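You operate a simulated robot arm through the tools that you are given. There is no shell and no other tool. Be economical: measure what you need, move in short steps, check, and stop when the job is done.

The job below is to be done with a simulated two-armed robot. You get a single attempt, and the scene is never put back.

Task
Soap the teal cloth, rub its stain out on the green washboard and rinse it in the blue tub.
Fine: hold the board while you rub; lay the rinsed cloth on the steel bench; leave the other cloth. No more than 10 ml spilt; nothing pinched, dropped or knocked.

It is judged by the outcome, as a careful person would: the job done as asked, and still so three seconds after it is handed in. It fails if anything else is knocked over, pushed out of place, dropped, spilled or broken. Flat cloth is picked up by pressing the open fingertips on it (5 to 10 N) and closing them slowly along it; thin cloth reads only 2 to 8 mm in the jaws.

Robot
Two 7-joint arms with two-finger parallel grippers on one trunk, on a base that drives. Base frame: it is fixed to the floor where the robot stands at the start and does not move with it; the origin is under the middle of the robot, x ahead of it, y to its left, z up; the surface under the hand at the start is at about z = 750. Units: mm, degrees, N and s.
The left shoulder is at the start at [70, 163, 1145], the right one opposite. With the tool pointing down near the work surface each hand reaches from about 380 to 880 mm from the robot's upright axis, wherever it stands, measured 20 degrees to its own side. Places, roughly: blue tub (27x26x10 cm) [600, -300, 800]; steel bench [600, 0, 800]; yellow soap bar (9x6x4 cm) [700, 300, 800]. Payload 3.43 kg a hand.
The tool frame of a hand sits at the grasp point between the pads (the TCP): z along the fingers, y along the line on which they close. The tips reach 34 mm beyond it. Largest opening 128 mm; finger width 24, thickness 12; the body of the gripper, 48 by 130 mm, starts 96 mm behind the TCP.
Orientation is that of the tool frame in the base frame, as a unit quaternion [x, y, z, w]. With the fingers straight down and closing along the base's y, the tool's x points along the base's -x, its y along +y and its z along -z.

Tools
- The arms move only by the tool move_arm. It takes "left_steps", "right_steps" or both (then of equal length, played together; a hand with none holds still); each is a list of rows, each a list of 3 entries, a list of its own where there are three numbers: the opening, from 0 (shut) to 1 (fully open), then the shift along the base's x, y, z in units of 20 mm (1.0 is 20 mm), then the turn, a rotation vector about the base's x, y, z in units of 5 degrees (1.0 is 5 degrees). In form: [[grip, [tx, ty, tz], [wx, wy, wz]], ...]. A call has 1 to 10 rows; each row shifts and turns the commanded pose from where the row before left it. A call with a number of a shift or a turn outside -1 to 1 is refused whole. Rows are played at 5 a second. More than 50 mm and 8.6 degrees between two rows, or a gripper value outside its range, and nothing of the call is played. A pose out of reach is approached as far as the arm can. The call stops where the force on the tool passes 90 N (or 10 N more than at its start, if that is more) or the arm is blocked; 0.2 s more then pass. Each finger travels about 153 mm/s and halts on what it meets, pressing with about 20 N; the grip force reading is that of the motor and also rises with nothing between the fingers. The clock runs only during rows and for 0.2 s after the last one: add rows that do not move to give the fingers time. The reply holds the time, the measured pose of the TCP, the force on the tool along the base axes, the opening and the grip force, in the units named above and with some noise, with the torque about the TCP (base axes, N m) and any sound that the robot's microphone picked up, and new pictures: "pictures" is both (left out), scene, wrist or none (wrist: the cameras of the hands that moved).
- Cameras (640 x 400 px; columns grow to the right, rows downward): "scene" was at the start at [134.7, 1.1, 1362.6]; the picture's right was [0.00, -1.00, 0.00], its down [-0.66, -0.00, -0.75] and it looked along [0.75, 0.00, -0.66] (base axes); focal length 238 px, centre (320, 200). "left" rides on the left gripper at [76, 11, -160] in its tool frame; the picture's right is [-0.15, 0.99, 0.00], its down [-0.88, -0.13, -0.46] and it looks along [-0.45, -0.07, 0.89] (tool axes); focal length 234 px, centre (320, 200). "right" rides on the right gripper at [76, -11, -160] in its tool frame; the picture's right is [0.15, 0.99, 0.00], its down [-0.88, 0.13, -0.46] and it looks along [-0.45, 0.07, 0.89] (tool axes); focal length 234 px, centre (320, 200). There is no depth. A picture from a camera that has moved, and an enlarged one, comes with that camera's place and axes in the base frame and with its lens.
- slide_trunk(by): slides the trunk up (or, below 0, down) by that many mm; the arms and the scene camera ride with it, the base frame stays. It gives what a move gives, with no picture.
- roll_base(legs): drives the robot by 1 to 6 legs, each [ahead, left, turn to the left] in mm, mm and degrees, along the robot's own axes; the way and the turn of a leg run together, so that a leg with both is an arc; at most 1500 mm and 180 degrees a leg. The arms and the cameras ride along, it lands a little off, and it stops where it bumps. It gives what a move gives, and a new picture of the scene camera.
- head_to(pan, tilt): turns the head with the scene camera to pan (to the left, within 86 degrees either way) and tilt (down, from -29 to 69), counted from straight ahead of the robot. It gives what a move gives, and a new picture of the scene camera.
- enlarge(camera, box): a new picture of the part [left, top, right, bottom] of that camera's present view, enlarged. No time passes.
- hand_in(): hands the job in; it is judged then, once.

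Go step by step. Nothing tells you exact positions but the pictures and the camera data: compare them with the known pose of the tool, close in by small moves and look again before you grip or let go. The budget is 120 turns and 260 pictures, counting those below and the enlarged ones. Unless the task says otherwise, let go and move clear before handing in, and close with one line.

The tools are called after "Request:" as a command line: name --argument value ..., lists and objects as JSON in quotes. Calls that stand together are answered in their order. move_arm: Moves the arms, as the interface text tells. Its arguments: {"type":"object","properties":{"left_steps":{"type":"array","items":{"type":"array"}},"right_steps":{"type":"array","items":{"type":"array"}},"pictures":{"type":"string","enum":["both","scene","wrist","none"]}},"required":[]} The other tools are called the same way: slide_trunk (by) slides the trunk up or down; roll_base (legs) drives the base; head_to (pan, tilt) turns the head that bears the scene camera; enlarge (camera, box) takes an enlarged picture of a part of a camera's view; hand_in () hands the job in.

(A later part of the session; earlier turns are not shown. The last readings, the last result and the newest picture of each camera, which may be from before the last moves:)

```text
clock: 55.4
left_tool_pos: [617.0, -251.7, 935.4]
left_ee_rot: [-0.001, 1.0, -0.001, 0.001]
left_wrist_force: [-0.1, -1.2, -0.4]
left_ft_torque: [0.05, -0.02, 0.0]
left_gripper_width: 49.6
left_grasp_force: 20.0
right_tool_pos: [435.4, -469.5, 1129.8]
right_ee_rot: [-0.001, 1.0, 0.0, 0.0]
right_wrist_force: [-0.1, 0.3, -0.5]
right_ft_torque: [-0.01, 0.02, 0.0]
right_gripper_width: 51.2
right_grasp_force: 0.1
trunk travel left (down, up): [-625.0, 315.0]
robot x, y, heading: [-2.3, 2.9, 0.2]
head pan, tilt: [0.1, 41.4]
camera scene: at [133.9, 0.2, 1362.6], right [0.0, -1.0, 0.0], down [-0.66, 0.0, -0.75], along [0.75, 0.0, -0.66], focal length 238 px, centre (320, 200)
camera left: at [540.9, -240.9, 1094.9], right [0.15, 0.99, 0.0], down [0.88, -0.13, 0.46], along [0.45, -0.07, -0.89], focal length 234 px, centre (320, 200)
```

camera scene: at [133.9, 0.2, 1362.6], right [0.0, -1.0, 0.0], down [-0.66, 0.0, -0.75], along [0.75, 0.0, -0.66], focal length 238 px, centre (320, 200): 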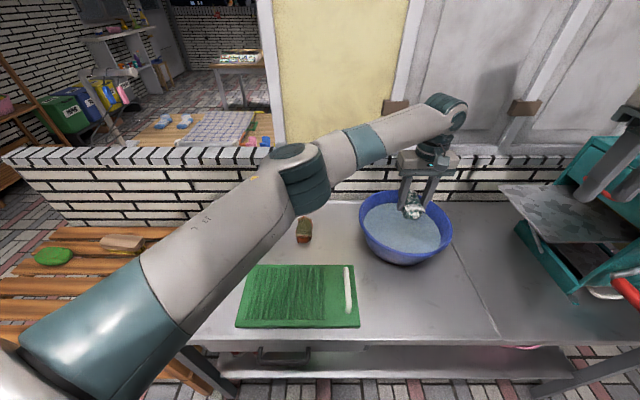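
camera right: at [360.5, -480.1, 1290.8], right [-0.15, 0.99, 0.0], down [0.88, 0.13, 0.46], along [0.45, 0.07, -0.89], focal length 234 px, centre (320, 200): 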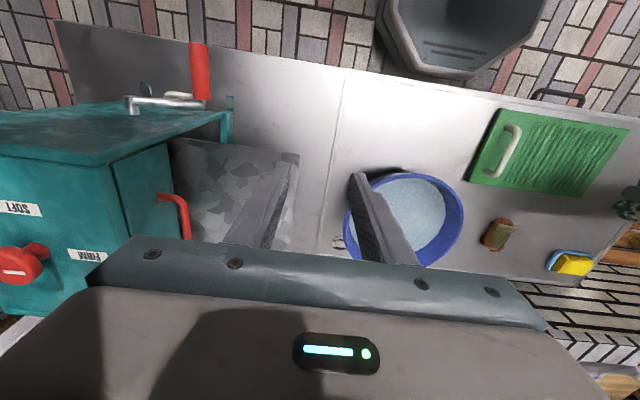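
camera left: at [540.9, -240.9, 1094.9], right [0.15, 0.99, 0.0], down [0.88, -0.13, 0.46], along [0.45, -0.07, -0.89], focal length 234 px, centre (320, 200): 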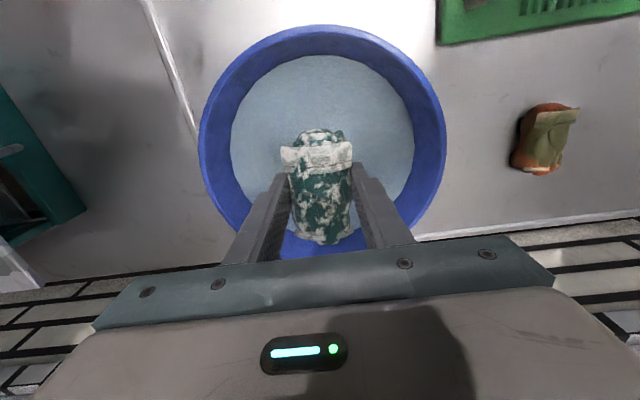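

Centred over the tub (rim centre ≈ [608, -249]). I descend slowly.

Request:
move_arm --left_steps '[[0, [-0.2, 0, -0.5], [0, 0, 0]], [0, [-0.2, 0, -0.5], [0, 0, 0]], [0, [0, 0, -0.5], [0, 0, 0]], [0, [0, 0, -0.5], [0, 0, 0]], [0, [0, 0, -0.5], [0, 0, 0]], [0, [0, 0, -0.5], [0, 0, 0]], [0, [0, 0, -0.5], [0, 0, 0]], [0, [0, 0, -0.5], [0, 0, 0]], [0, [0, 0, -0.3], [0, 0, 0]], [0, [0, 0, 0], [0, 0, 0]]]' --pictures "wrist"

Request:
enlarge --camera "scene" --box '[340, 130, 480, 280]'

```text
clock: 57.6
left_tool_pos: [610.1, -251.0, 848.0]
left_ee_rot: [-0.001, 1.0, 0.0, 0.0]
left_wrist_force: [0.4, 0.0, 0.1]
left_ft_torque: [0.01, 0.01, -0.03]
left_gripper_width: 49.5
left_grasp_force: 20.1
right_tool_pos: [436.9, -468.9, 1130.6]
right_ee_rot: [0.0, 1.0, 0.001, 0.0]
right_wrist_force: [0.5, 0.2, 0.8]
right_ft_torque: [0.01, 0.01, 0.0]
right_gripper_width: 51.4
right_grasp_force: 0.1
trunk travel left (down, up): [-625.0, 315.0]
robot x, y, heading: [-0.4, 0.5, 0.0]
head pan, tilt: [0.1, 41.4]
camera left: at [532.7, -239.9, 1008.8], right [0.15, 0.99, 0.0], down [0.88, -0.13, 0.46], along [0.45, -0.07, -0.89], focal length 234 px, centre (320, 200)
```

left: 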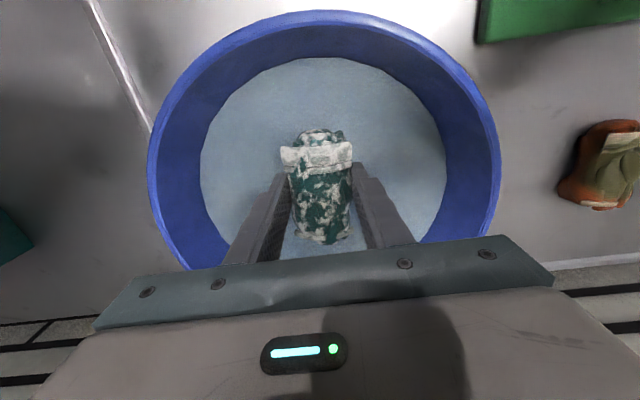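

```text
2.67 times, centred on (410, 205) of scene
camera zoom: at [134.7, 0.7, 1362.6], right [0.0, -1.0, 0.0], down [-0.66, 0.0, -0.75], along [0.75, 0.0, -0.66], focal length 636 px, centre (80, 187)
```

zoom: 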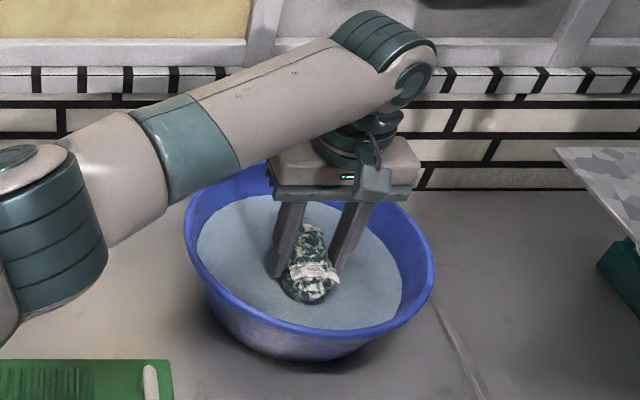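

Request:
move_arm --left_steps '[[0, [0, 0, -0.4], [0, 0, 0]], [0, [0, 0, -0.4], [0, 0, 0]], [0, [0, 0, -0.4], [0, 0, 0]], [0, [0, 0, -0.4], [0, 0, 0]], [0, [0, 0, -0.3], [0, 0, 0]], [0, [0, 0, 0], [0, 0, 0]]]' --pictures "wrist"

Request:
enlarge --camera "scene" --box '[340, 130, 480, 280]'

```text
clock: 59.0
left_tool_pos: [608.7, -252.3, 809.6]
left_ee_rot: [0.0, 1.0, 0.001, 0.0]
left_wrist_force: [0.6, -0.3, -0.7]
left_ft_torque: [0.04, 0.01, 0.0]
left_gripper_width: 49.7
left_grasp_force: 20.1
right_tool_pos: [437.1, -470.3, 1130.4]
right_ee_rot: [0.0, 1.0, 0.0, -0.001]
right_wrist_force: [0.7, -0.5, -0.6]
right_ft_torque: [-0.03, 0.0, 0.02]
right_gripper_width: 51.1
right_grasp_force: 0.1
trunk travel left (down, up): [-625.0, 315.0]
robot x, y, heading: [-4.3, 1.6, 0.3]
head pan, tilt: [0.1, 41.4]
camera left: at [532.9, -240.3, 970.4], right [0.15, 0.99, 0.0], down [0.88, -0.13, 0.46], along [0.45, -0.07, -0.89], focal length 234 px, centre (320, 200)
```

left: 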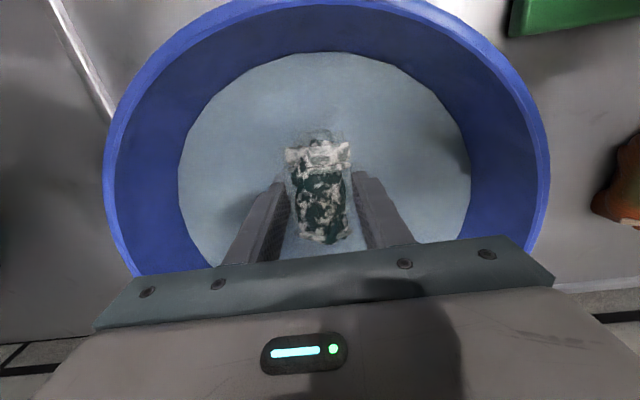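

```text
2.67 times, centred on (410, 205) of scene
camera zoom: at [134.7, 0.7, 1362.6], right [0.0, -1.0, 0.0], down [-0.66, 0.0, -0.75], along [0.75, 0.0, -0.66], focal length 636 px, centre (80, 187)
```

zoom: 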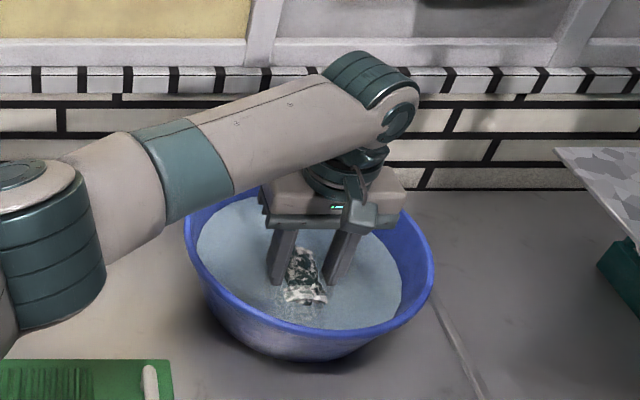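

Nearly submerged. I go a bit deeper and swish gently.

Request:
move_arm --left_steps '[[0, [0, 0, -0.25], [0, 0, 0]], [0, [0, 0, -0.2], [0, 0, 0]], [0, [0, 0.5, 0], [0, 0, 0]], [0, [0, -0.5, 0], [0, 0, 0]], [0, [0, -0.5, 0], [0, 0, 0]], [0, [0, 0.5, 0], [0, 0, 0]], [0, [0, 0.5, 0], [0, 0, 0]], [0, [0, -0.5, 0], [0, 0, 0]], [0, [0, -0.5, 0], [0, 0, 0]], [0, [0, 0.5, 0], [0, 0, 0]]]' --pictures "wrist"

Request:
enlarge --camera "scene" --box '[340, 130, 480, 280]'

```text
clock: 61.2
left_tool_pos: [609.8, -240.0, 801.4]
left_ee_rot: [0.0, 1.0, 0.0, -0.001]
left_wrist_force: [1.0, 0.1, -1.4]
left_ft_torque: [-0.01, 0.03, -0.01]
left_gripper_width: 49.7
left_grasp_force: 19.7
left hand out of reach, approached as far as the arm can: row 5
right_tool_pos: [437.6, -467.6, 1131.0]
right_ee_rot: [0.0, 1.0, 0.0, 0.0]
right_wrist_force: [0.8, 0.0, 0.1]
right_ft_torque: [-0.04, 0.01, -0.01]
right_gripper_width: 50.9
right_grasp_force: 0.1
trunk travel left (down, up): [-625.0, 315.0]
robot x, y, heading: [0.3, -1.7, -0.2]
head pan, tilt: [0.1, 41.4]
camera left: at [533.1, -228.9, 962.1], right [0.15, 0.99, 0.0], down [0.88, -0.13, 0.46], along [0.45, -0.07, -0.89], focal length 234 px, centre (320, 200)
```

left: 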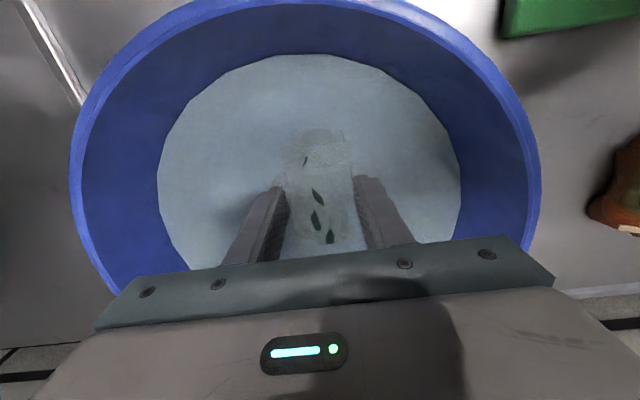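

```text
2.67 times, centred on (410, 205) of scene
camera zoom: at [135.2, 1.9, 1362.5], right [0.0, -1.0, 0.0], down [-0.66, 0.0, -0.75], along [0.75, 0.0, -0.66], focal length 636 px, centre (80, 187)
```

zoom: 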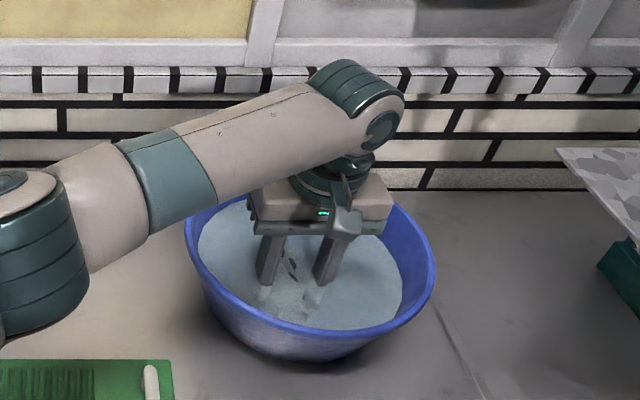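

Submerged; I've hit the arm's reach limit on the far side, so I swish on the near side (toward +y / −x).

Request:
move_arm --left_steps '[[0, [-0.5, 0.4, 0], [0, 0, 0]], [0, [-0.5, 0, 0], [0, 0, 0]], [0, [0.5, 0, 0], [0, 0, 0]], [0, [0.5, -0.4, 0], [0, 0, 0]], [0, [-0.5, 0.4, 0], [0, 0, 0]], [0, [-0.5, 0, 0], [0, 0, 0]], [0, [0.5, 0, 0], [0, 0, 0]], [0, [0.5, -0.4, 0], [0, 0, 0]], [0, [-0.5, 0.4, 0], [0, 0, 0]], [0, [0, 0, 0], [0, 0, 0]]]' --pictures "none"

Request:
move_arm --left_steps '[[0, [-0.5, 0, 0], [0, 0, 0]], [0, [0.5, 0, 0], [0, 0, 0]], [0, [-0.5, 0, 0], [0, 0, 0]], [0, [0.5, 0, 0], [0, 0, 0]], [0, [0, 0, 0.4], [0, 0, 0]], [0, [0, 0, 0.4], [0, 0, 0]], [0, [0, 0, 0.4], [0, 0, 0]], [0, [0, 0, 0.4], [0, 0, 0]], [0, [0, 0, 0.4], [0, 0, 0]], [0, [0, 0, 0.4], [0, 0, 0]]]' --pictures "wrist"

Request:
enlarge --camera "scene" --box '[340, 130, 480, 280]'

```text
clock: 63.4
left_tool_pos: [599.1, -234.0, 801.1]
left_ee_rot: [0.0, 1.0, -0.001, 0.0]
left_wrist_force: [0.1, 0.6, -1.9]
left_ft_torque: [-0.02, -0.01, 0.01]
left_gripper_width: 49.5
left_grasp_force: 20.5
right_tool_pos: [436.4, -470.5, 1130.4]
right_ee_rot: [0.0, 1.0, 0.0, 0.001]
right_wrist_force: [0.0, -0.5, -0.2]
right_ft_torque: [0.01, 0.04, -0.03]
right_gripper_width: 51.3
right_grasp_force: 0.1
trunk travel left (down, up): [-625.0, 315.0]
robot x, y, heading: [1.1, -0.4, 0.1]
head pan, tilt: [0.1, 41.4]
```

```text
clock: 65.6
left_tool_pos: [599.2, -233.2, 849.8]
left_ee_rot: [0.0, 1.0, 0.001, 0.0]
left_wrist_force: [0.4, 0.6, -1.6]
left_ft_torque: [-0.01, -0.01, -0.05]
left_gripper_width: 49.6
left_grasp_force: 20.0
right_tool_pos: [436.4, -469.4, 1130.9]
right_ee_rot: [-0.001, 1.0, 0.0, 0.0]
right_wrist_force: [0.1, 0.3, 0.7]
right_ft_torque: [0.02, -0.01, 0.01]
right_gripper_width: 51.1
right_grasp_force: 0.1
trunk travel left (down, up): [-625.0, 315.0]
robot x, y, heading: [-0.0, -1.4, -0.3]
head pan, tilt: [0.1, 41.4]
camera left: at [522.9, -221.8, 1010.4], right [0.15, 0.99, 0.0], down [0.88, -0.13, 0.46], along [0.45, -0.07, -0.89], focal length 234 px, centre (320, 200)
```

left: 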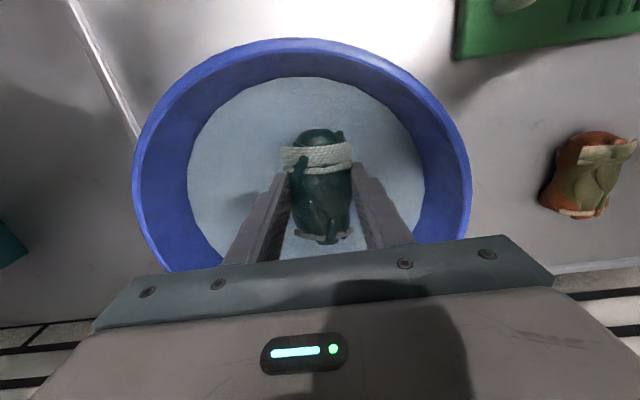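

```text
2.67 times, centred on (410, 205) of scene
camera zoom: at [134.6, 0.8, 1362.6], right [0.0, -1.0, 0.0], down [-0.66, 0.0, -0.75], along [0.75, 0.0, -0.66], focal length 636 px, centre (80, 187)
```

zoom: 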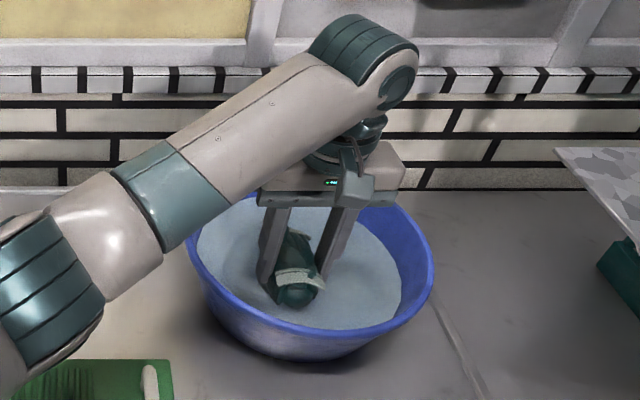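

The cloth comes out clean teal with no suds. I lift it just over the tub and let it drip off.

Request:
move_arm --left_steps '[[0, [0, 0, 0.5], [0, 0, 0]], [0, [0, 0, 0.5], [0, 0, 0]], [0, [0, 0, 0], [0, 0, 0]], [0, [0, 0, 0], [0, 0, 0]], [0, [0, 0, 0], [0, 0, 0]], [0, [0, 0, 0], [0, 0, 0]], [0, [0, 0, 0], [0, 0, 0]], [0, [0, 0, 0], [0, 0, 0]], [0, [0, 0, 0], [0, 0, 0]], [0, [0, 0, 0], [0, 0, 0]]]' --pictures "none"

Request:
enlarge --camera "scene" --box '[370, 170, 450, 250]'

Request:
enlarge --camera "right" --box '[310, 120, 510, 280]'

```text
clock: 67.8
left_tool_pos: [599.2, -232.7, 868.9]
left_ee_rot: [0.0, 1.0, 0.001, 0.0]
left_wrist_force: [-0.2, 0.0, -0.9]
left_ft_torque: [0.03, -0.02, -0.06]
left_gripper_width: 49.5
left_grasp_force: 20.1
right_tool_pos: [436.7, -469.3, 1130.4]
right_ee_rot: [0.0, 1.0, 0.0, 0.0]
right_wrist_force: [-0.2, -1.0, 0.3]
right_ft_torque: [0.0, 0.01, 0.01]
right_gripper_width: 51.2
right_grasp_force: 0.1
trunk travel left (down, up): [-625.0, 315.0]
robot x, y, heading: [-3.7, -2.9, 0.4]
head pan, tilt: [0.1, 41.4]
```

```text
5.00 times, centred on (410, 210) of scene
camera zoom: at [134.7, 0.7, 1362.6], right [0.0, -1.0, 0.0], down [-0.66, 0.0, -0.75], along [0.75, 0.0, -0.66], focal length 1192 px, centre (-130, 150)
```

zoom: 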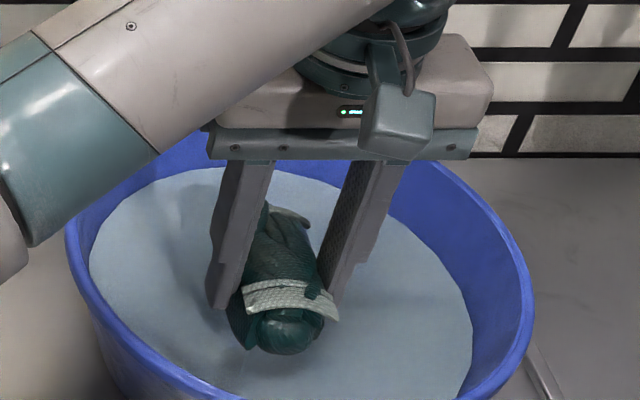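

```text
2.50 times, centred on (410, 200) of right
camera zoom: at [361.1, -479.7, 1290.6], right [-0.15, 0.99, 0.0], down [0.88, 0.13, 0.46], along [0.45, 0.07, -0.89], focal length 585 px, centre (95, 200)
```

zoom: 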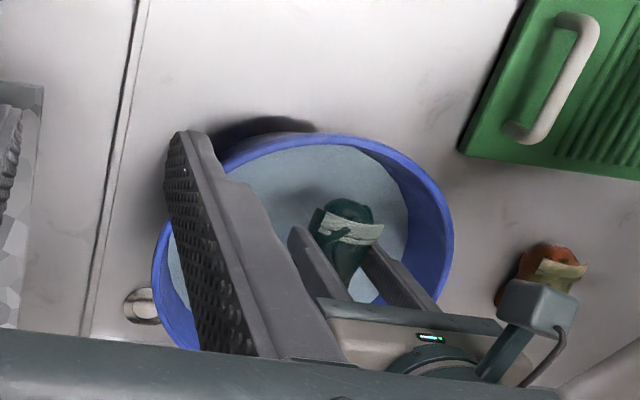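

Request:
move_arm --left_steps '[[0, [0, 0, 0.5], [0, 0, 0]], [0, [0, 0, 0.5], [0, 0, 0]], [0, [0, 0, 0.5], [0, 0, 0]], [0, [0, 0, 0], [0, 0, 0]], [0, [0, 0, 0], [0, 0, 0]], [0, [0, 0, 0], [0, 0, 0]], [0, [0, 0, 0], [0, 0, 0]], [0, [0, 0, 0], [0, 0, 0]], [0, [0, 0, 0], [0, 0, 0]], [0, [0, 0, 0], [0, 0, 0]]]' --pictures "none"

Request:
move_arm --left_steps '[[0, [0, 0, 0], [0, 0, 0]], [0, [0, 0, 0], [0, 0, 0]], [0, [0, 0, 0], [0, 0, 0]], [0, [0, 0, 0], [0, 0, 0]], [0, [0, 0, 0], [0, 0, 0]], [0, [0, 0, 0], [0, 0, 0]], [0, [0, 0, 0], [0, 0, 0]], [0, [0, 0, 0], [0, 0, 0]], [0, [0, 0, 0], [0, 0, 0]], [0, [0, 0, 0], [0, 0, 0]]]' --pictures "none"

Request:
move_arm --left_steps '[[0, [0, 0, 0], [0, 0, 0]], [0, [0, 0, 0], [0, 0, 0]], [0, [0, 0, 0], [0, 0, 0]], [0, [0, 0, 0], [0, 0, 0]], [0, [0, 0, 0], [0, 0, 0]], [0, [0, 0, 0], [0, 0, 0]], [0, [0, 0, 0], [0, 0, 0]], [0, [0, 0, 0], [0, 0, 0]], [0, [0, 0, 0], [0, 0, 0]], [0, [0, 0, 0], [0, 0, 0]]]' --pictures "scene"

Request:
enlarge --camera "scene" --box '[360, 170, 460, 270]'

```text
clock: 70.0
left_tool_pos: [598.1, -232.5, 899.7]
left_ee_rot: [0.001, 1.0, 0.0, 0.0]
left_wrist_force: [0.5, 0.3, -1.5]
left_ft_torque: [-0.01, 0.01, 0.03]
left_gripper_width: 49.4
left_grasp_force: 20.1
right_tool_pos: [437.3, -469.4, 1130.6]
right_ee_rot: [0.0, 1.0, 0.0, 0.001]
right_wrist_force: [-0.9, -0.4, -0.3]
right_ft_torque: [-0.03, 0.0, 0.02]
right_gripper_width: 51.0
right_grasp_force: 0.1
trunk travel left (down, up): [-625.0, 315.0]
robot x, y, heading: [0.4, -3.0, -0.2]
head pan, tilt: [0.1, 41.4]
```

```text
clock: 72.2
left_tool_pos: [598.4, -233.1, 901.4]
left_ee_rot: [0.001, 1.0, -0.001, 0.0]
left_wrist_force: [0.2, -0.6, -0.9]
left_ft_torque: [0.03, -0.01, 0.01]
left_gripper_width: 49.2
left_grasp_force: 19.5
right_tool_pos: [436.7, -468.9, 1130.7]
right_ee_rot: [0.0, 1.0, -0.001, 0.0]
right_wrist_force: [-0.4, -0.2, 0.0]
right_ft_torque: [0.01, 0.02, 0.0]
right_gripper_width: 51.3
right_grasp_force: 0.0
trunk travel left (down, up): [-625.0, 315.0]
robot x, y, heading: [-1.2, -0.4, 0.2]
head pan, tilt: [0.1, 41.4]
```

```text
clock: 74.4
left_tool_pos: [600.4, -233.2, 899.5]
left_ee_rot: [0.0, 1.0, -0.001, 0.0]
left_wrist_force: [0.9, 0.2, 0.0]
left_ft_torque: [0.0, 0.0, -0.01]
left_gripper_width: 49.6
left_grasp_force: 20.1
right_tool_pos: [437.5, -469.2, 1130.8]
right_ee_rot: [0.0, 1.0, 0.0, 0.0]
right_wrist_force: [-0.4, 0.3, 0.1]
right_ft_torque: [0.04, -0.02, -0.01]
right_gripper_width: 51.3
right_grasp_force: 0.1
trunk travel left (down, up): [-625.0, 315.0]
robot x, y, heading: [-1.2, 0.7, 0.0]
head pan, tilt: [0.1, 41.4]
camera scene: at [134.7, 0.7, 1362.6], right [0.0, -1.0, 0.0], down [-0.66, 0.0, -0.75], along [0.75, 0.0, -0.66], focal length 238 px, centre (320, 200)
```

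scene: 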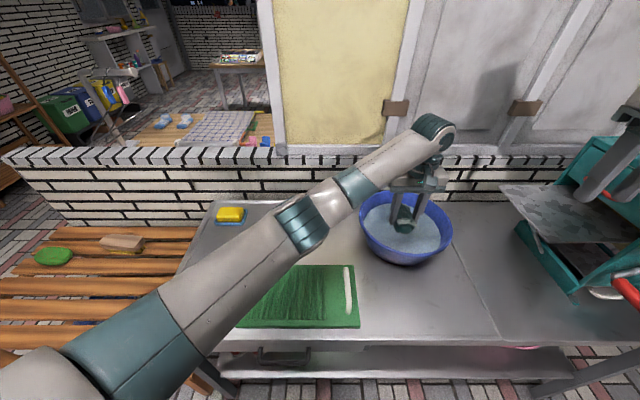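

```text
4.00 times, centred on (410, 220) of scene
camera zoom: at [134.7, 0.7, 1362.6], right [0.0, -1.0, 0.0], down [-0.66, 0.0, -0.75], along [0.75, 0.0, -0.66], focal length 953 px, centre (-40, 120)
```

zoom: 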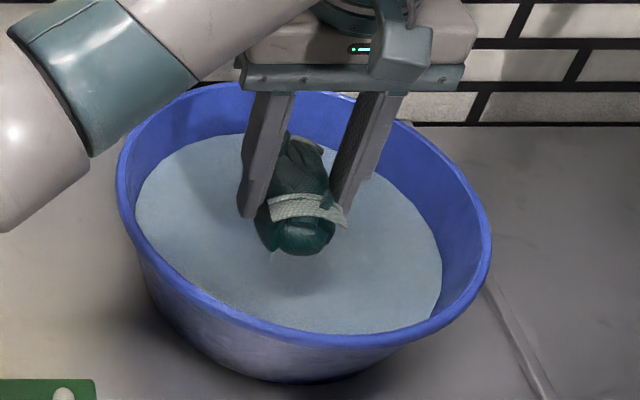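

Request:
move_arm --left_steps '[[0, [0, 0, 0], [0, 0, 0]], [0, [0, 0, 0], [0, 0, 0]], [0, [0, 0, 0], [0, 0, 0]], [0, [0, 0, 0], [0, 0, 0]], [0, [0, 0, 0], [0, 0, 0]], [0, [0, 0, 0], [0, 0, 0]], [0, [0, 0, 0], [0, 0, 0]], [0, [0, 0, 0], [0, 0, 0]], [0, [0, 0, 0], [0, 0, 0]], [0, [0, 0, 0], [0, 0, 0]]]' --pictures "none"

Request:
move_arm --left_steps '[[0, [0, 0, 0], [0, 0, 0]], [0, [0, 0, 0], [0, 0, 0]], [0, [0, 0, 0], [0, 0, 0]], [0, [0, 0, 0], [0, 0, 0]], [0, [0, 0, 0], [0, 0, 0]], [0, [0, 0, 0], [0, 0, 0]], [0, [0, 0, 0], [0, 0, 0]], [0, [0, 0, 0], [0, 0, 0]], [0, [0, 0, 0], [0, 0, 0]], [0, [0, 0, 0], [0, 0, 0]]]' --pictures "none"

Request:
enlarge --camera "scene" --box '[370, 170, 450, 250]'

```text
clock: 76.6
left_tool_pos: [599.3, -234.6, 899.4]
left_ee_rot: [0.0, 1.0, -0.001, 0.0]
left_wrist_force: [0.2, -0.4, -1.2]
left_ft_torque: [0.0, -0.01, 0.02]
left_gripper_width: 49.5
left_grasp_force: 19.7
right_tool_pos: [436.0, -468.6, 1129.9]
right_ee_rot: [0.0, 1.0, 0.0, 0.0]
right_wrist_force: [-0.3, 0.2, -0.1]
right_ft_torque: [0.01, 0.0, 0.02]
right_gripper_width: 51.2
right_grasp_force: 0.0
trunk travel left (down, up): [-625.0, 315.0]
robot x, y, heading: [0.2, 0.3, 0.2]
head pan, tilt: [0.1, 41.4]
```

```text
clock: 78.8
left_tool_pos: [600.0, -233.5, 899.0]
left_ee_rot: [0.0, 1.0, 0.0, 0.0]
left_wrist_force: [-0.1, 0.5, -0.9]
left_ft_torque: [0.01, -0.01, 0.0]
left_gripper_width: 49.2
left_grasp_force: 20.4
right_tool_pos: [435.1, -469.3, 1132.1]
right_ee_rot: [-0.001, 1.0, -0.001, -0.001]
right_wrist_force: [0.2, 0.1, 1.0]
right_ft_torque: [-0.03, 0.04, -0.03]
right_gripper_width: 51.1
right_grasp_force: 0.0
trunk travel left (down, up): [-625.0, 315.0]
robot x, y, heading: [1.7, 0.8, 0.1]
head pan, tilt: [0.1, 41.4]
```

```text
5.00 times, centred on (410, 210) of scene
camera zoom: at [134.7, 0.7, 1362.6], right [0.0, -1.0, 0.0], down [-0.66, 0.0, -0.75], along [0.75, 0.0, -0.66], focal length 1192 px, centre (-130, 150)
```

zoom: 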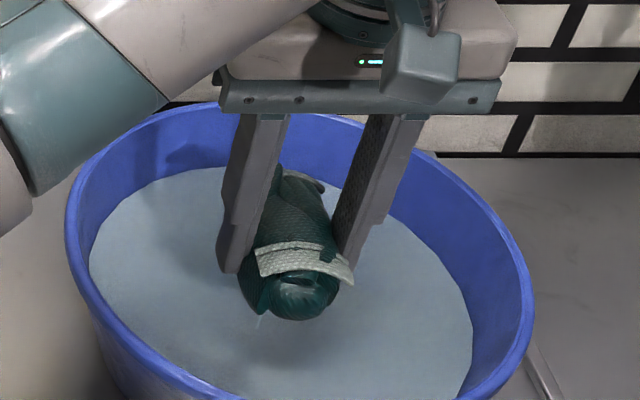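

A faint drip is still visible; I look closer and wait more.

Request:
enlarge --camera "scene" --box '[390, 190, 430, 230]'

Request:
move_arm --left_steps '[[0, [0, 0, 0], [0, 0, 0]], [0, [0, 0, 0], [0, 0, 0]], [0, [0, 0, 0], [0, 0, 0]], [0, [0, 0, 0], [0, 0, 0]], [0, [0, 0, 0], [0, 0, 0]], [0, [0, 0, 0], [0, 0, 0]], [0, [0, 0, 0], [0, 0, 0]], [0, [0, 0, 0], [0, 0, 0]], [0, [0, 0, 0], [0, 0, 0]], [0, [0, 0, 0], [0, 0, 0]]]' --pictures "none"

Request:
move_arm --left_steps '[[0, [0, 0, 0], [0, 0, 0]], [0, [0, 0, 0], [0, 0, 0]], [0, [0, 0, 0], [0, 0, 0]], [0, [0, 0, 0], [0, 0, 0]], [0, [0, 0, 0], [0, 0, 0]], [0, [0, 0, 0], [0, 0, 0]], [0, [0, 0, 0], [0, 0, 0]], [0, [0, 0, 0], [0, 0, 0]], [0, [0, 0, 0], [0, 0, 0]], [0, [0, 0, 0], [0, 0, 0]]]' --pictures "none"

Request:
move_arm --left_steps '[[0, [0, 0, 0], [0, 0, 0]], [0, [0, 0, 0], [0, 0, 0]], [0, [0, 0, 0], [0, 0, 0]], [0, [0, 0, 0], [0, 0, 0]], [0, [0, 0, 0], [0, 0, 0]], [0, [0, 0, 0], [0, 0, 0]], [0, [0, 0, 0], [0, 0, 0]], [0, [0, 0, 0], [0, 0, 0]], [0, [0, 0, 0], [0, 0, 0]], [0, [0, 0, 0], [0, 0, 0]]]' --pictures "none"

Request:
enlarge --camera "scene" --box '[390, 190, 430, 230]'

```text
10.00 times, centred on (410, 210) of scene
camera zoom: at [134.7, 0.7, 1362.6], right [0.0, -1.0, 0.0], down [-0.66, 0.0, -0.75], along [0.75, 0.0, -0.66], focal length 2383 px, centre (-580, 100)
```

zoom: 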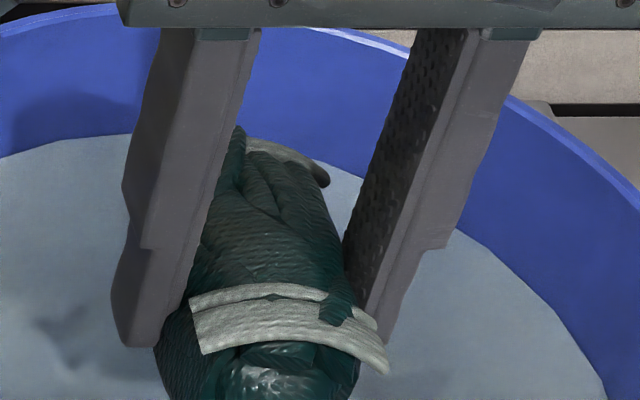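

```text
clock: 81.0
left_tool_pos: [598.9, -233.7, 899.7]
left_ee_rot: [0.0, 1.0, 0.001, 0.0]
left_wrist_force: [-0.5, 0.2, -1.9]
left_ft_torque: [-0.01, 0.03, 0.0]
left_gripper_width: 49.2
left_grasp_force: 20.2
right_tool_pos: [436.7, -468.3, 1130.1]
right_ee_rot: [0.0, 1.0, 0.0, 0.0]
right_wrist_force: [-0.2, 1.3, 0.1]
right_ft_torque: [0.03, -0.05, -0.02]
right_gripper_width: 51.2
right_grasp_force: 0.0
trunk travel left (down, up): [-625.0, 315.0]
robot x, y, heading: [1.0, -0.1, -0.0]
head pan, tilt: [0.1, 41.4]
```

```text
clock: 83.2
left_tool_pos: [599.3, -233.4, 900.0]
left_ee_rot: [0.0, 1.0, 0.0, 0.0]
left_wrist_force: [0.1, 0.3, -1.4]
left_ft_torque: [0.01, 0.03, 0.02]
left_gripper_width: 49.4
left_grasp_force: 19.9
right_tool_pos: [437.8, -469.6, 1131.7]
right_ee_rot: [-0.001, 1.0, 0.0, 0.0]
right_wrist_force: [0.4, 0.3, 1.2]
right_ft_torque: [0.0, 0.01, -0.02]
right_gripper_width: 51.2
right_grasp_force: 0.1
trunk travel left (down, up): [-625.0, 315.0]
robot x, y, heading: [-0.1, -1.4, 0.0]
head pan, tilt: [0.1, 41.4]
```

```text
clock: 85.4
left_tool_pos: [598.5, -233.2, 900.8]
left_ee_rot: [0.001, 1.0, 0.0, 0.0]
left_wrist_force: [-0.4, -0.6, -0.9]
left_ft_torque: [0.04, -0.01, 0.02]
left_gripper_width: 49.3
left_grasp_force: 19.5
right_tool_pos: [436.3, -470.0, 1130.4]
right_ee_rot: [0.0, 1.0, 0.0, 0.001]
right_wrist_force: [-0.7, 0.1, -0.3]
right_ft_torque: [0.01, 0.01, 0.03]
right_gripper_width: 51.4
right_grasp_force: 0.1
trunk travel left (down, up): [-625.0, 315.0]
robot x, y, heading: [0.4, 5.4, 0.3]
head pan, tilt: [0.1, 41.4]
```

```text
10.00 times, centred on (410, 210) of scene
camera zoom: at [134.7, 0.7, 1362.6], right [0.0, -1.0, 0.0], down [-0.66, 0.0, -0.75], along [0.75, 0.0, -0.66], focal length 2383 px, centre (-580, 100)
```

zoom: 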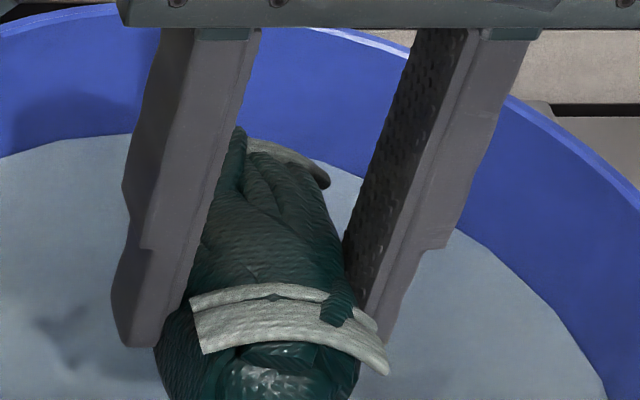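

Request:
enlarge --camera "scene" --box '[380, 205, 430, 250]'

Request:
move_arm --left_steps '[[0, [0, 0, 0], [0, 0, 0]], [0, [0, 0, 0], [0, 0, 0]], [0, [0, 0, 0], [0, 0, 0]], [0, [0, 0, 0], [0, 0, 0]]]' --pictures "none"

Request:
enlarge --camera "scene" --box '[380, 205, 430, 250]'

```text
8.89 times, centred on (405, 228) of scene
camera zoom: at [134.7, 0.7, 1362.6], right [0.0, -1.0, 0.0], down [-0.66, 0.0, -0.75], along [0.75, 0.0, -0.66], focal length 2119 px, centre (-436, -44)
```

zoom: 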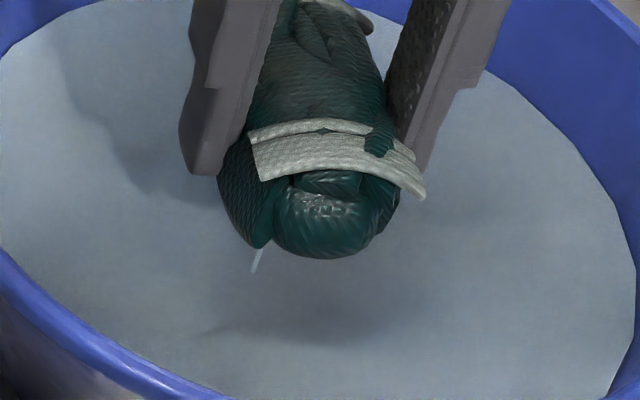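

```text
clock: 86.4
left_tool_pos: [599.7, -232.9, 899.7]
left_ee_rot: [-0.001, 1.0, 0.001, 0.0]
left_wrist_force: [0.3, 0.0, -0.5]
left_ft_torque: [0.0, -0.04, -0.01]
left_gripper_width: 49.1
left_grasp_force: 20.0
right_tool_pos: [436.8, -469.9, 1130.2]
right_ee_rot: [0.0, 1.0, 0.0, 0.0]
right_wrist_force: [-0.1, 0.5, -0.1]
right_ft_torque: [0.03, 0.0, 0.0]
right_gripper_width: 51.3
right_grasp_force: 0.1
trunk travel left (down, up): [-625.0, 315.0]
robot x, y, heading: [1.9, 0.7, -0.2]
head pan, tilt: [0.1, 41.4]
```

```text
8.89 times, centred on (405, 228) of scene
camera zoom: at [134.7, 0.7, 1362.6], right [0.0, -1.0, 0.0], down [-0.66, 0.0, -0.75], along [0.75, 0.0, -0.66], focal length 2119 px, centre (-436, -44)
```

zoom: 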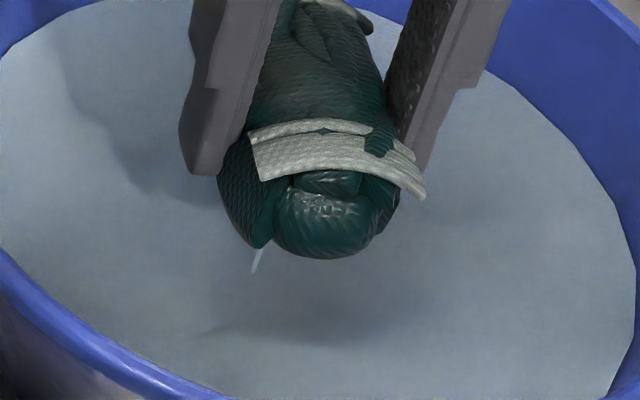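

A thin stream is still running off, so I hold it over the tub longer.

Request:
move_arm --left_steps '[[0, [0, 0, 0], [0, 0, 0]], [0, [0, 0, 0], [0, 0, 0]], [0, [0, 0, 0], [0, 0, 0]], [0, [0, 0, 0], [0, 0, 0]], [0, [0, 0, 0], [0, 0, 0]], [0, [0, 0, 0], [0, 0, 0]], [0, [0, 0, 0], [0, 0, 0]], [0, [0, 0, 0], [0, 0, 0]], [0, [0, 0, 0], [0, 0, 0]], [0, [0, 0, 0], [0, 0, 0]]]' --pictures "none"

Request:
move_arm --left_steps '[[0, [0, 0, 0], [0, 0, 0]], [0, [0, 0, 0], [0, 0, 0]], [0, [0, 0, 0], [0, 0, 0]], [0, [0, 0, 0], [0, 0, 0]], [0, [0, 0, 0], [0, 0, 0]], [0, [0, 0, 0], [0, 0, 0]], [0, [0, 0, 0], [0, 0, 0]], [0, [0, 0, 0], [0, 0, 0]], [0, [0, 0, 0], [0, 0, 0]], [0, [0, 0, 0], [0, 0, 0]]]' --pictures "none"

Request:
move_arm --left_steps '[[0, [0, 0, 0], [0, 0, 0]], [0, [0, 0, 0], [0, 0, 0]], [0, [0, 0, 0], [0, 0, 0]], [0, [0, 0, 0], [0, 0, 0]], [0, [0, 0, 0], [0, 0, 0]], [0, [0, 0, 0], [0, 0, 0]], [0, [0, 0, 0], [0, 0, 0]], [0, [0, 0, 0], [0, 0, 0]], [0, [0, 0, 0], [0, 0, 0]], [0, [0, 0, 0], [0, 0, 0]]]' --pictures "none"

Request:
move_arm --left_steps '[[0, [0, 0, 0], [0, 0, 0]], [0, [0, 0, 0], [0, 0, 0]], [0, [0, 0, 0], [0, 0, 0]], [0, [0, 0, 0], [0, 0, 0]], [0, [0, 0, 0], [0, 0, 0]], [0, [0, 0, 0], [0, 0, 0]], [0, [0, 0, 0], [0, 0, 0]], [0, [0, 0, 0], [0, 0, 0]], [0, [0, 0, 0], [0, 0, 0]], [0, [0, 0, 0], [0, 0, 0]]]' --pictures "none"

Request:
move_arm --left_steps '[[0, [0, 0, 0], [0, 0, 0]], [0, [0, 0, 0], [0, 0, 0]], [0, [0, 0, 0], [0, 0, 0]], [0, [0, 0, 0], [0, 0, 0]], [0, [0, 0, 0], [0, 0, 0]], [0, [0, 0, 0], [0, 0, 0]], [0, [0, 0, 0], [0, 0, 0]], [0, [0, 0, 0], [0, 0, 0]], [0, [0, 0, 0], [0, 0, 0]], [0, [0, 0, 0], [0, 0, 0]]]' --pictures "none"

Request:
enlarge --camera "scene" --box '[380, 205, 430, 250]'

Request:
enlarge --camera "right" --box '[0, 30, 320, 240]'

```text
clock: 88.6
left_tool_pos: [599.9, -233.8, 899.7]
left_ee_rot: [0.0, 1.0, 0.0, 0.0]
left_wrist_force: [0.6, 0.0, -0.9]
left_ft_torque: [0.03, -0.02, 0.0]
left_gripper_width: 49.0
left_grasp_force: 19.8
right_tool_pos: [437.3, -468.6, 1131.5]
right_ee_rot: [0.0, 1.0, 0.0, 0.0]
right_wrist_force: [-0.2, -0.6, -0.5]
right_ft_torque: [-0.03, 0.0, -0.02]
right_gripper_width: 51.2
right_grasp_force: 0.2
trunk travel left (down, up): [-625.0, 315.0]
robot x, y, heading: [-0.8, 1.5, -0.1]
head pan, tilt: [0.1, 41.4]
```

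```text
clock: 90.8
left_tool_pos: [599.2, -233.8, 898.7]
left_ee_rot: [0.0, 1.0, 0.0, 0.001]
left_wrist_force: [-0.4, 0.1, -0.4]
left_ft_torque: [0.02, -0.01, -0.01]
left_gripper_width: 49.1
left_grasp_force: 20.5
right_tool_pos: [438.0, -468.8, 1131.6]
right_ee_rot: [0.0, 1.0, 0.0, 0.0]
right_wrist_force: [0.6, 0.5, 0.4]
right_ft_torque: [0.01, 0.03, 0.02]
right_gripper_width: 51.1
right_grasp_force: 0.0
trunk travel left (down, up): [-625.0, 315.0]
robot x, y, heading: [0.1, 1.8, 0.0]
head pan, tilt: [0.1, 41.4]
```

```text
clock: 93.0
left_tool_pos: [599.7, -233.6, 899.8]
left_ee_rot: [0.0, 1.0, -0.001, 0.0]
left_wrist_force: [1.2, -0.3, -0.7]
left_ft_torque: [-0.04, -0.02, 0.0]
left_gripper_width: 49.0
left_grasp_force: 20.1
right_tool_pos: [436.7, -468.9, 1130.1]
right_ee_rot: [0.0, 1.0, 0.001, 0.0]
right_wrist_force: [-0.6, 0.4, 0.6]
right_ft_torque: [-0.03, -0.01, -0.03]
right_gripper_width: 51.0
right_grasp_force: 0.0
trunk travel left (down, up): [-625.0, 315.0]
robot x, y, heading: [0.0, 0.7, 0.1]
head pan, tilt: [0.1, 41.4]
```

```text
clock: 95.2
left_tool_pos: [598.5, -232.9, 899.7]
left_ee_rot: [0.0, 1.0, 0.0, 0.0]
left_wrist_force: [0.3, 0.4, -0.7]
left_ft_torque: [0.01, 0.01, -0.01]
left_gripper_width: 49.1
left_grasp_force: 19.5
right_tool_pos: [436.0, -469.3, 1130.2]
right_ee_rot: [0.001, 1.0, 0.0, 0.0]
right_wrist_force: [-0.3, 0.1, -0.3]
right_ft_torque: [0.0, 0.02, 0.01]
right_gripper_width: 51.2
right_grasp_force: 0.1
trunk travel left (down, up): [-625.0, 315.0]
robot x, y, heading: [-2.0, 0.7, 0.0]
head pan, tilt: [0.1, 41.4]
```

```text
clock: 97.4
left_tool_pos: [599.5, -232.8, 899.5]
left_ee_rot: [0.0, 1.0, 0.0, 0.0]
left_wrist_force: [1.0, 0.1, -1.2]
left_ft_torque: [-0.02, -0.03, -0.01]
left_gripper_width: 49.2
left_grasp_force: 20.5
right_tool_pos: [436.2, -470.2, 1130.3]
right_ee_rot: [0.001, 1.0, 0.001, 0.0]
right_wrist_force: [-0.3, -0.5, 0.6]
right_ft_torque: [-0.02, -0.02, 0.0]
right_gripper_width: 51.0
right_grasp_force: 0.0
trunk travel left (down, up): [-625.0, 315.0]
robot x, y, heading: [-2.1, -0.3, 0.3]
head pan, tilt: [0.1, 41.4]
```

```text
8.89 times, centred on (405, 228) of scene
camera zoom: at [134.7, 0.7, 1362.6], right [0.0, -1.0, 0.0], down [-0.66, 0.0, -0.75], along [0.75, 0.0, -0.66], focal length 2119 px, centre (-436, -44)
```

zoom: 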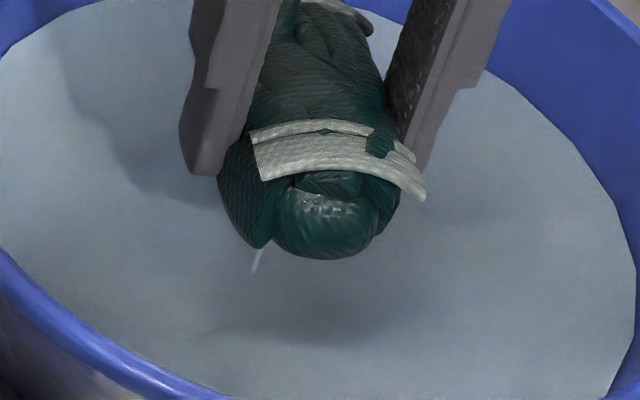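

```text
1.90 times, centred on (160, 135) of right
camera zoom: at [361.1, -479.7, 1290.6], right [-0.15, 0.99, 0.0], down [0.88, 0.13, 0.46], along [0.45, 0.07, -0.89], focal length 446 px, centre (625, 324)
```

zoom: 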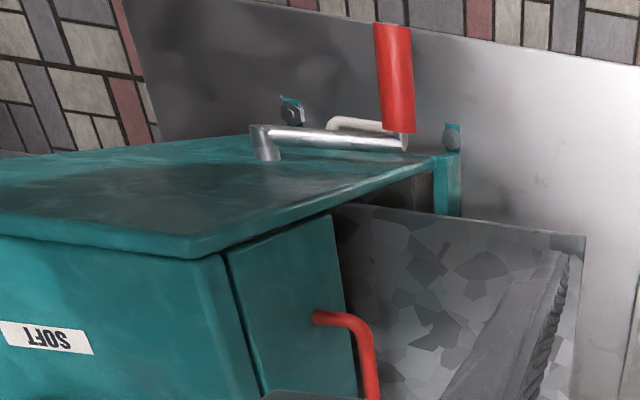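

The drip is only a thin trickle that no longer changes. The nearest free bench spot is [600, -48], between tub and the other cloth; I go there directly and swiftly.

Request:
move_arm --left_steps '[[0, [0, 1, 0], [0, 0, 0]], [0, [0, 1, 0], [0, 0, 0]], [0, [0, 1, 0], [0, 0, 0]], [0, [0, 1, 0], [0, 0, 0]], [0, [0, 1, 0], [0, 0, 0]], [0, [0, 1, 0], [0, 0, 0]], [0, [0, 1, 0], [0, 0, 0]], [0, [0, 1, -0.1], [0, 0, 0]], [0, [0, 0.7, -1], [0, 0, 0]], [0, [0, 0.6, -1], [0, 0, 0]]]' --pictures "none"

Request:
move_arm --left_steps '[[0, [0, 0, -1], [0, 0, 0]], [0, [0, 0, -1], [0, 0, 0]], [0, [0, 0, -0.8], [0, 0, 0]], [0, [0, 0, -0.3], [0, 0, 0]]]' --pictures "both"

```text
clock: 99.6
left_tool_pos: [599.5, -46.3, 856.4]
left_ee_rot: [0.0, 1.0, -0.001, 0.0]
left_wrist_force: [0.4, 0.3, -0.8]
left_ft_torque: [0.02, -0.03, 0.02]
left_gripper_width: 49.0
left_grasp_force: 19.7
right_tool_pos: [436.2, -467.7, 1130.9]
right_ee_rot: [0.0, 1.0, 0.0, -0.001]
right_wrist_force: [0.2, 0.6, -0.4]
right_ft_torque: [-0.02, -0.01, 0.0]
right_gripper_width: 51.2
right_grasp_force: 0.2
trunk travel left (down, up): [-625.0, 315.0]
robot x, y, heading: [-0.6, 3.9, -0.0]
head pan, tilt: [0.1, 41.4]
```

```text
clock: 100.6
left_tool_pos: [598.8, -46.7, 795.4]
left_ee_rot: [0.0, 1.0, 0.0, 0.0]
left_wrist_force: [-0.3, 0.0, -0.6]
left_ft_torque: [-0.03, 0.02, 0.0]
left_gripper_width: 49.2
left_grasp_force: 19.7
right_tool_pos: [436.2, -468.5, 1130.2]
right_ee_rot: [0.0, 1.0, 0.0, 0.0]
right_wrist_force: [-0.3, -1.2, -0.3]
right_ft_torque: [0.0, 0.0, -0.01]
right_gripper_width: 51.2
right_grasp_force: 0.1
trunk travel left (down, up): [-625.0, 315.0]
robot x, y, heading: [1.3, -3.1, 0.1]
head pan, tilt: [0.1, 41.4]
camera scene: at [134.7, 0.9, 1362.6], right [0.0, -1.0, 0.0], down [-0.66, 0.0, -0.75], along [0.75, 0.0, -0.66], focal length 238 px, centre (320, 200)
camera left: at [522.6, -35.9, 955.8], right [0.15, 0.99, 0.0], down [0.88, -0.13, 0.46], along [0.45, -0.07, -0.89], focal length 234 px, centre (320, 200)
```

scene: 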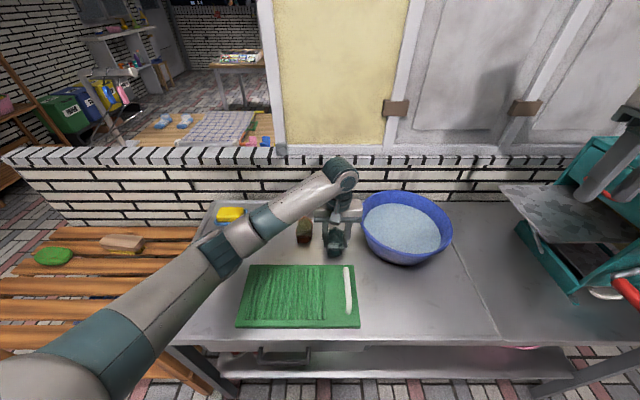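
left: 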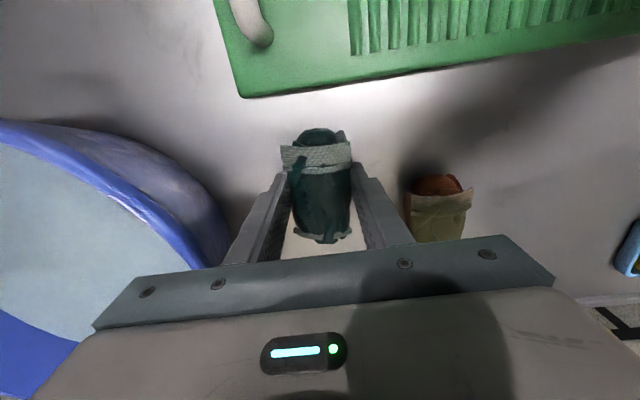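

Clear on both sides. I lower the last few millimetres until it touches.

Request:
move_arm --left_steps '[[0, [0, 0, -0.15], [0, 0, 0]], [0, [0, 0, -0.15], [0, 0, 0]], [0, [0, 0, 0], [0, 0, 0]]]' --pictures "none"

```text
clock: 101.4
left_tool_pos: [599.8, -46.9, 790.1]
left_ee_rot: [0.0, 1.0, 0.0, 0.0]
left_wrist_force: [0.8, 0.6, 0.7]
left_ft_torque: [-0.01, -0.05, 0.02]
left_gripper_width: 49.2
left_grasp_force: 20.0
right_tool_pos: [437.7, -470.0, 1130.3]
right_ee_rot: [0.0, 1.0, 0.0, 0.001]
right_wrist_force: [-0.8, -0.6, 0.4]
right_ft_torque: [0.01, 0.0, -0.02]
right_gripper_width: 51.4
right_grasp_force: 0.1
trunk travel left (down, up): [-625.0, 315.0]
robot x, y, heading: [0.9, 5.6, -0.0]
head pan, tilt: [0.1, 41.4]
```

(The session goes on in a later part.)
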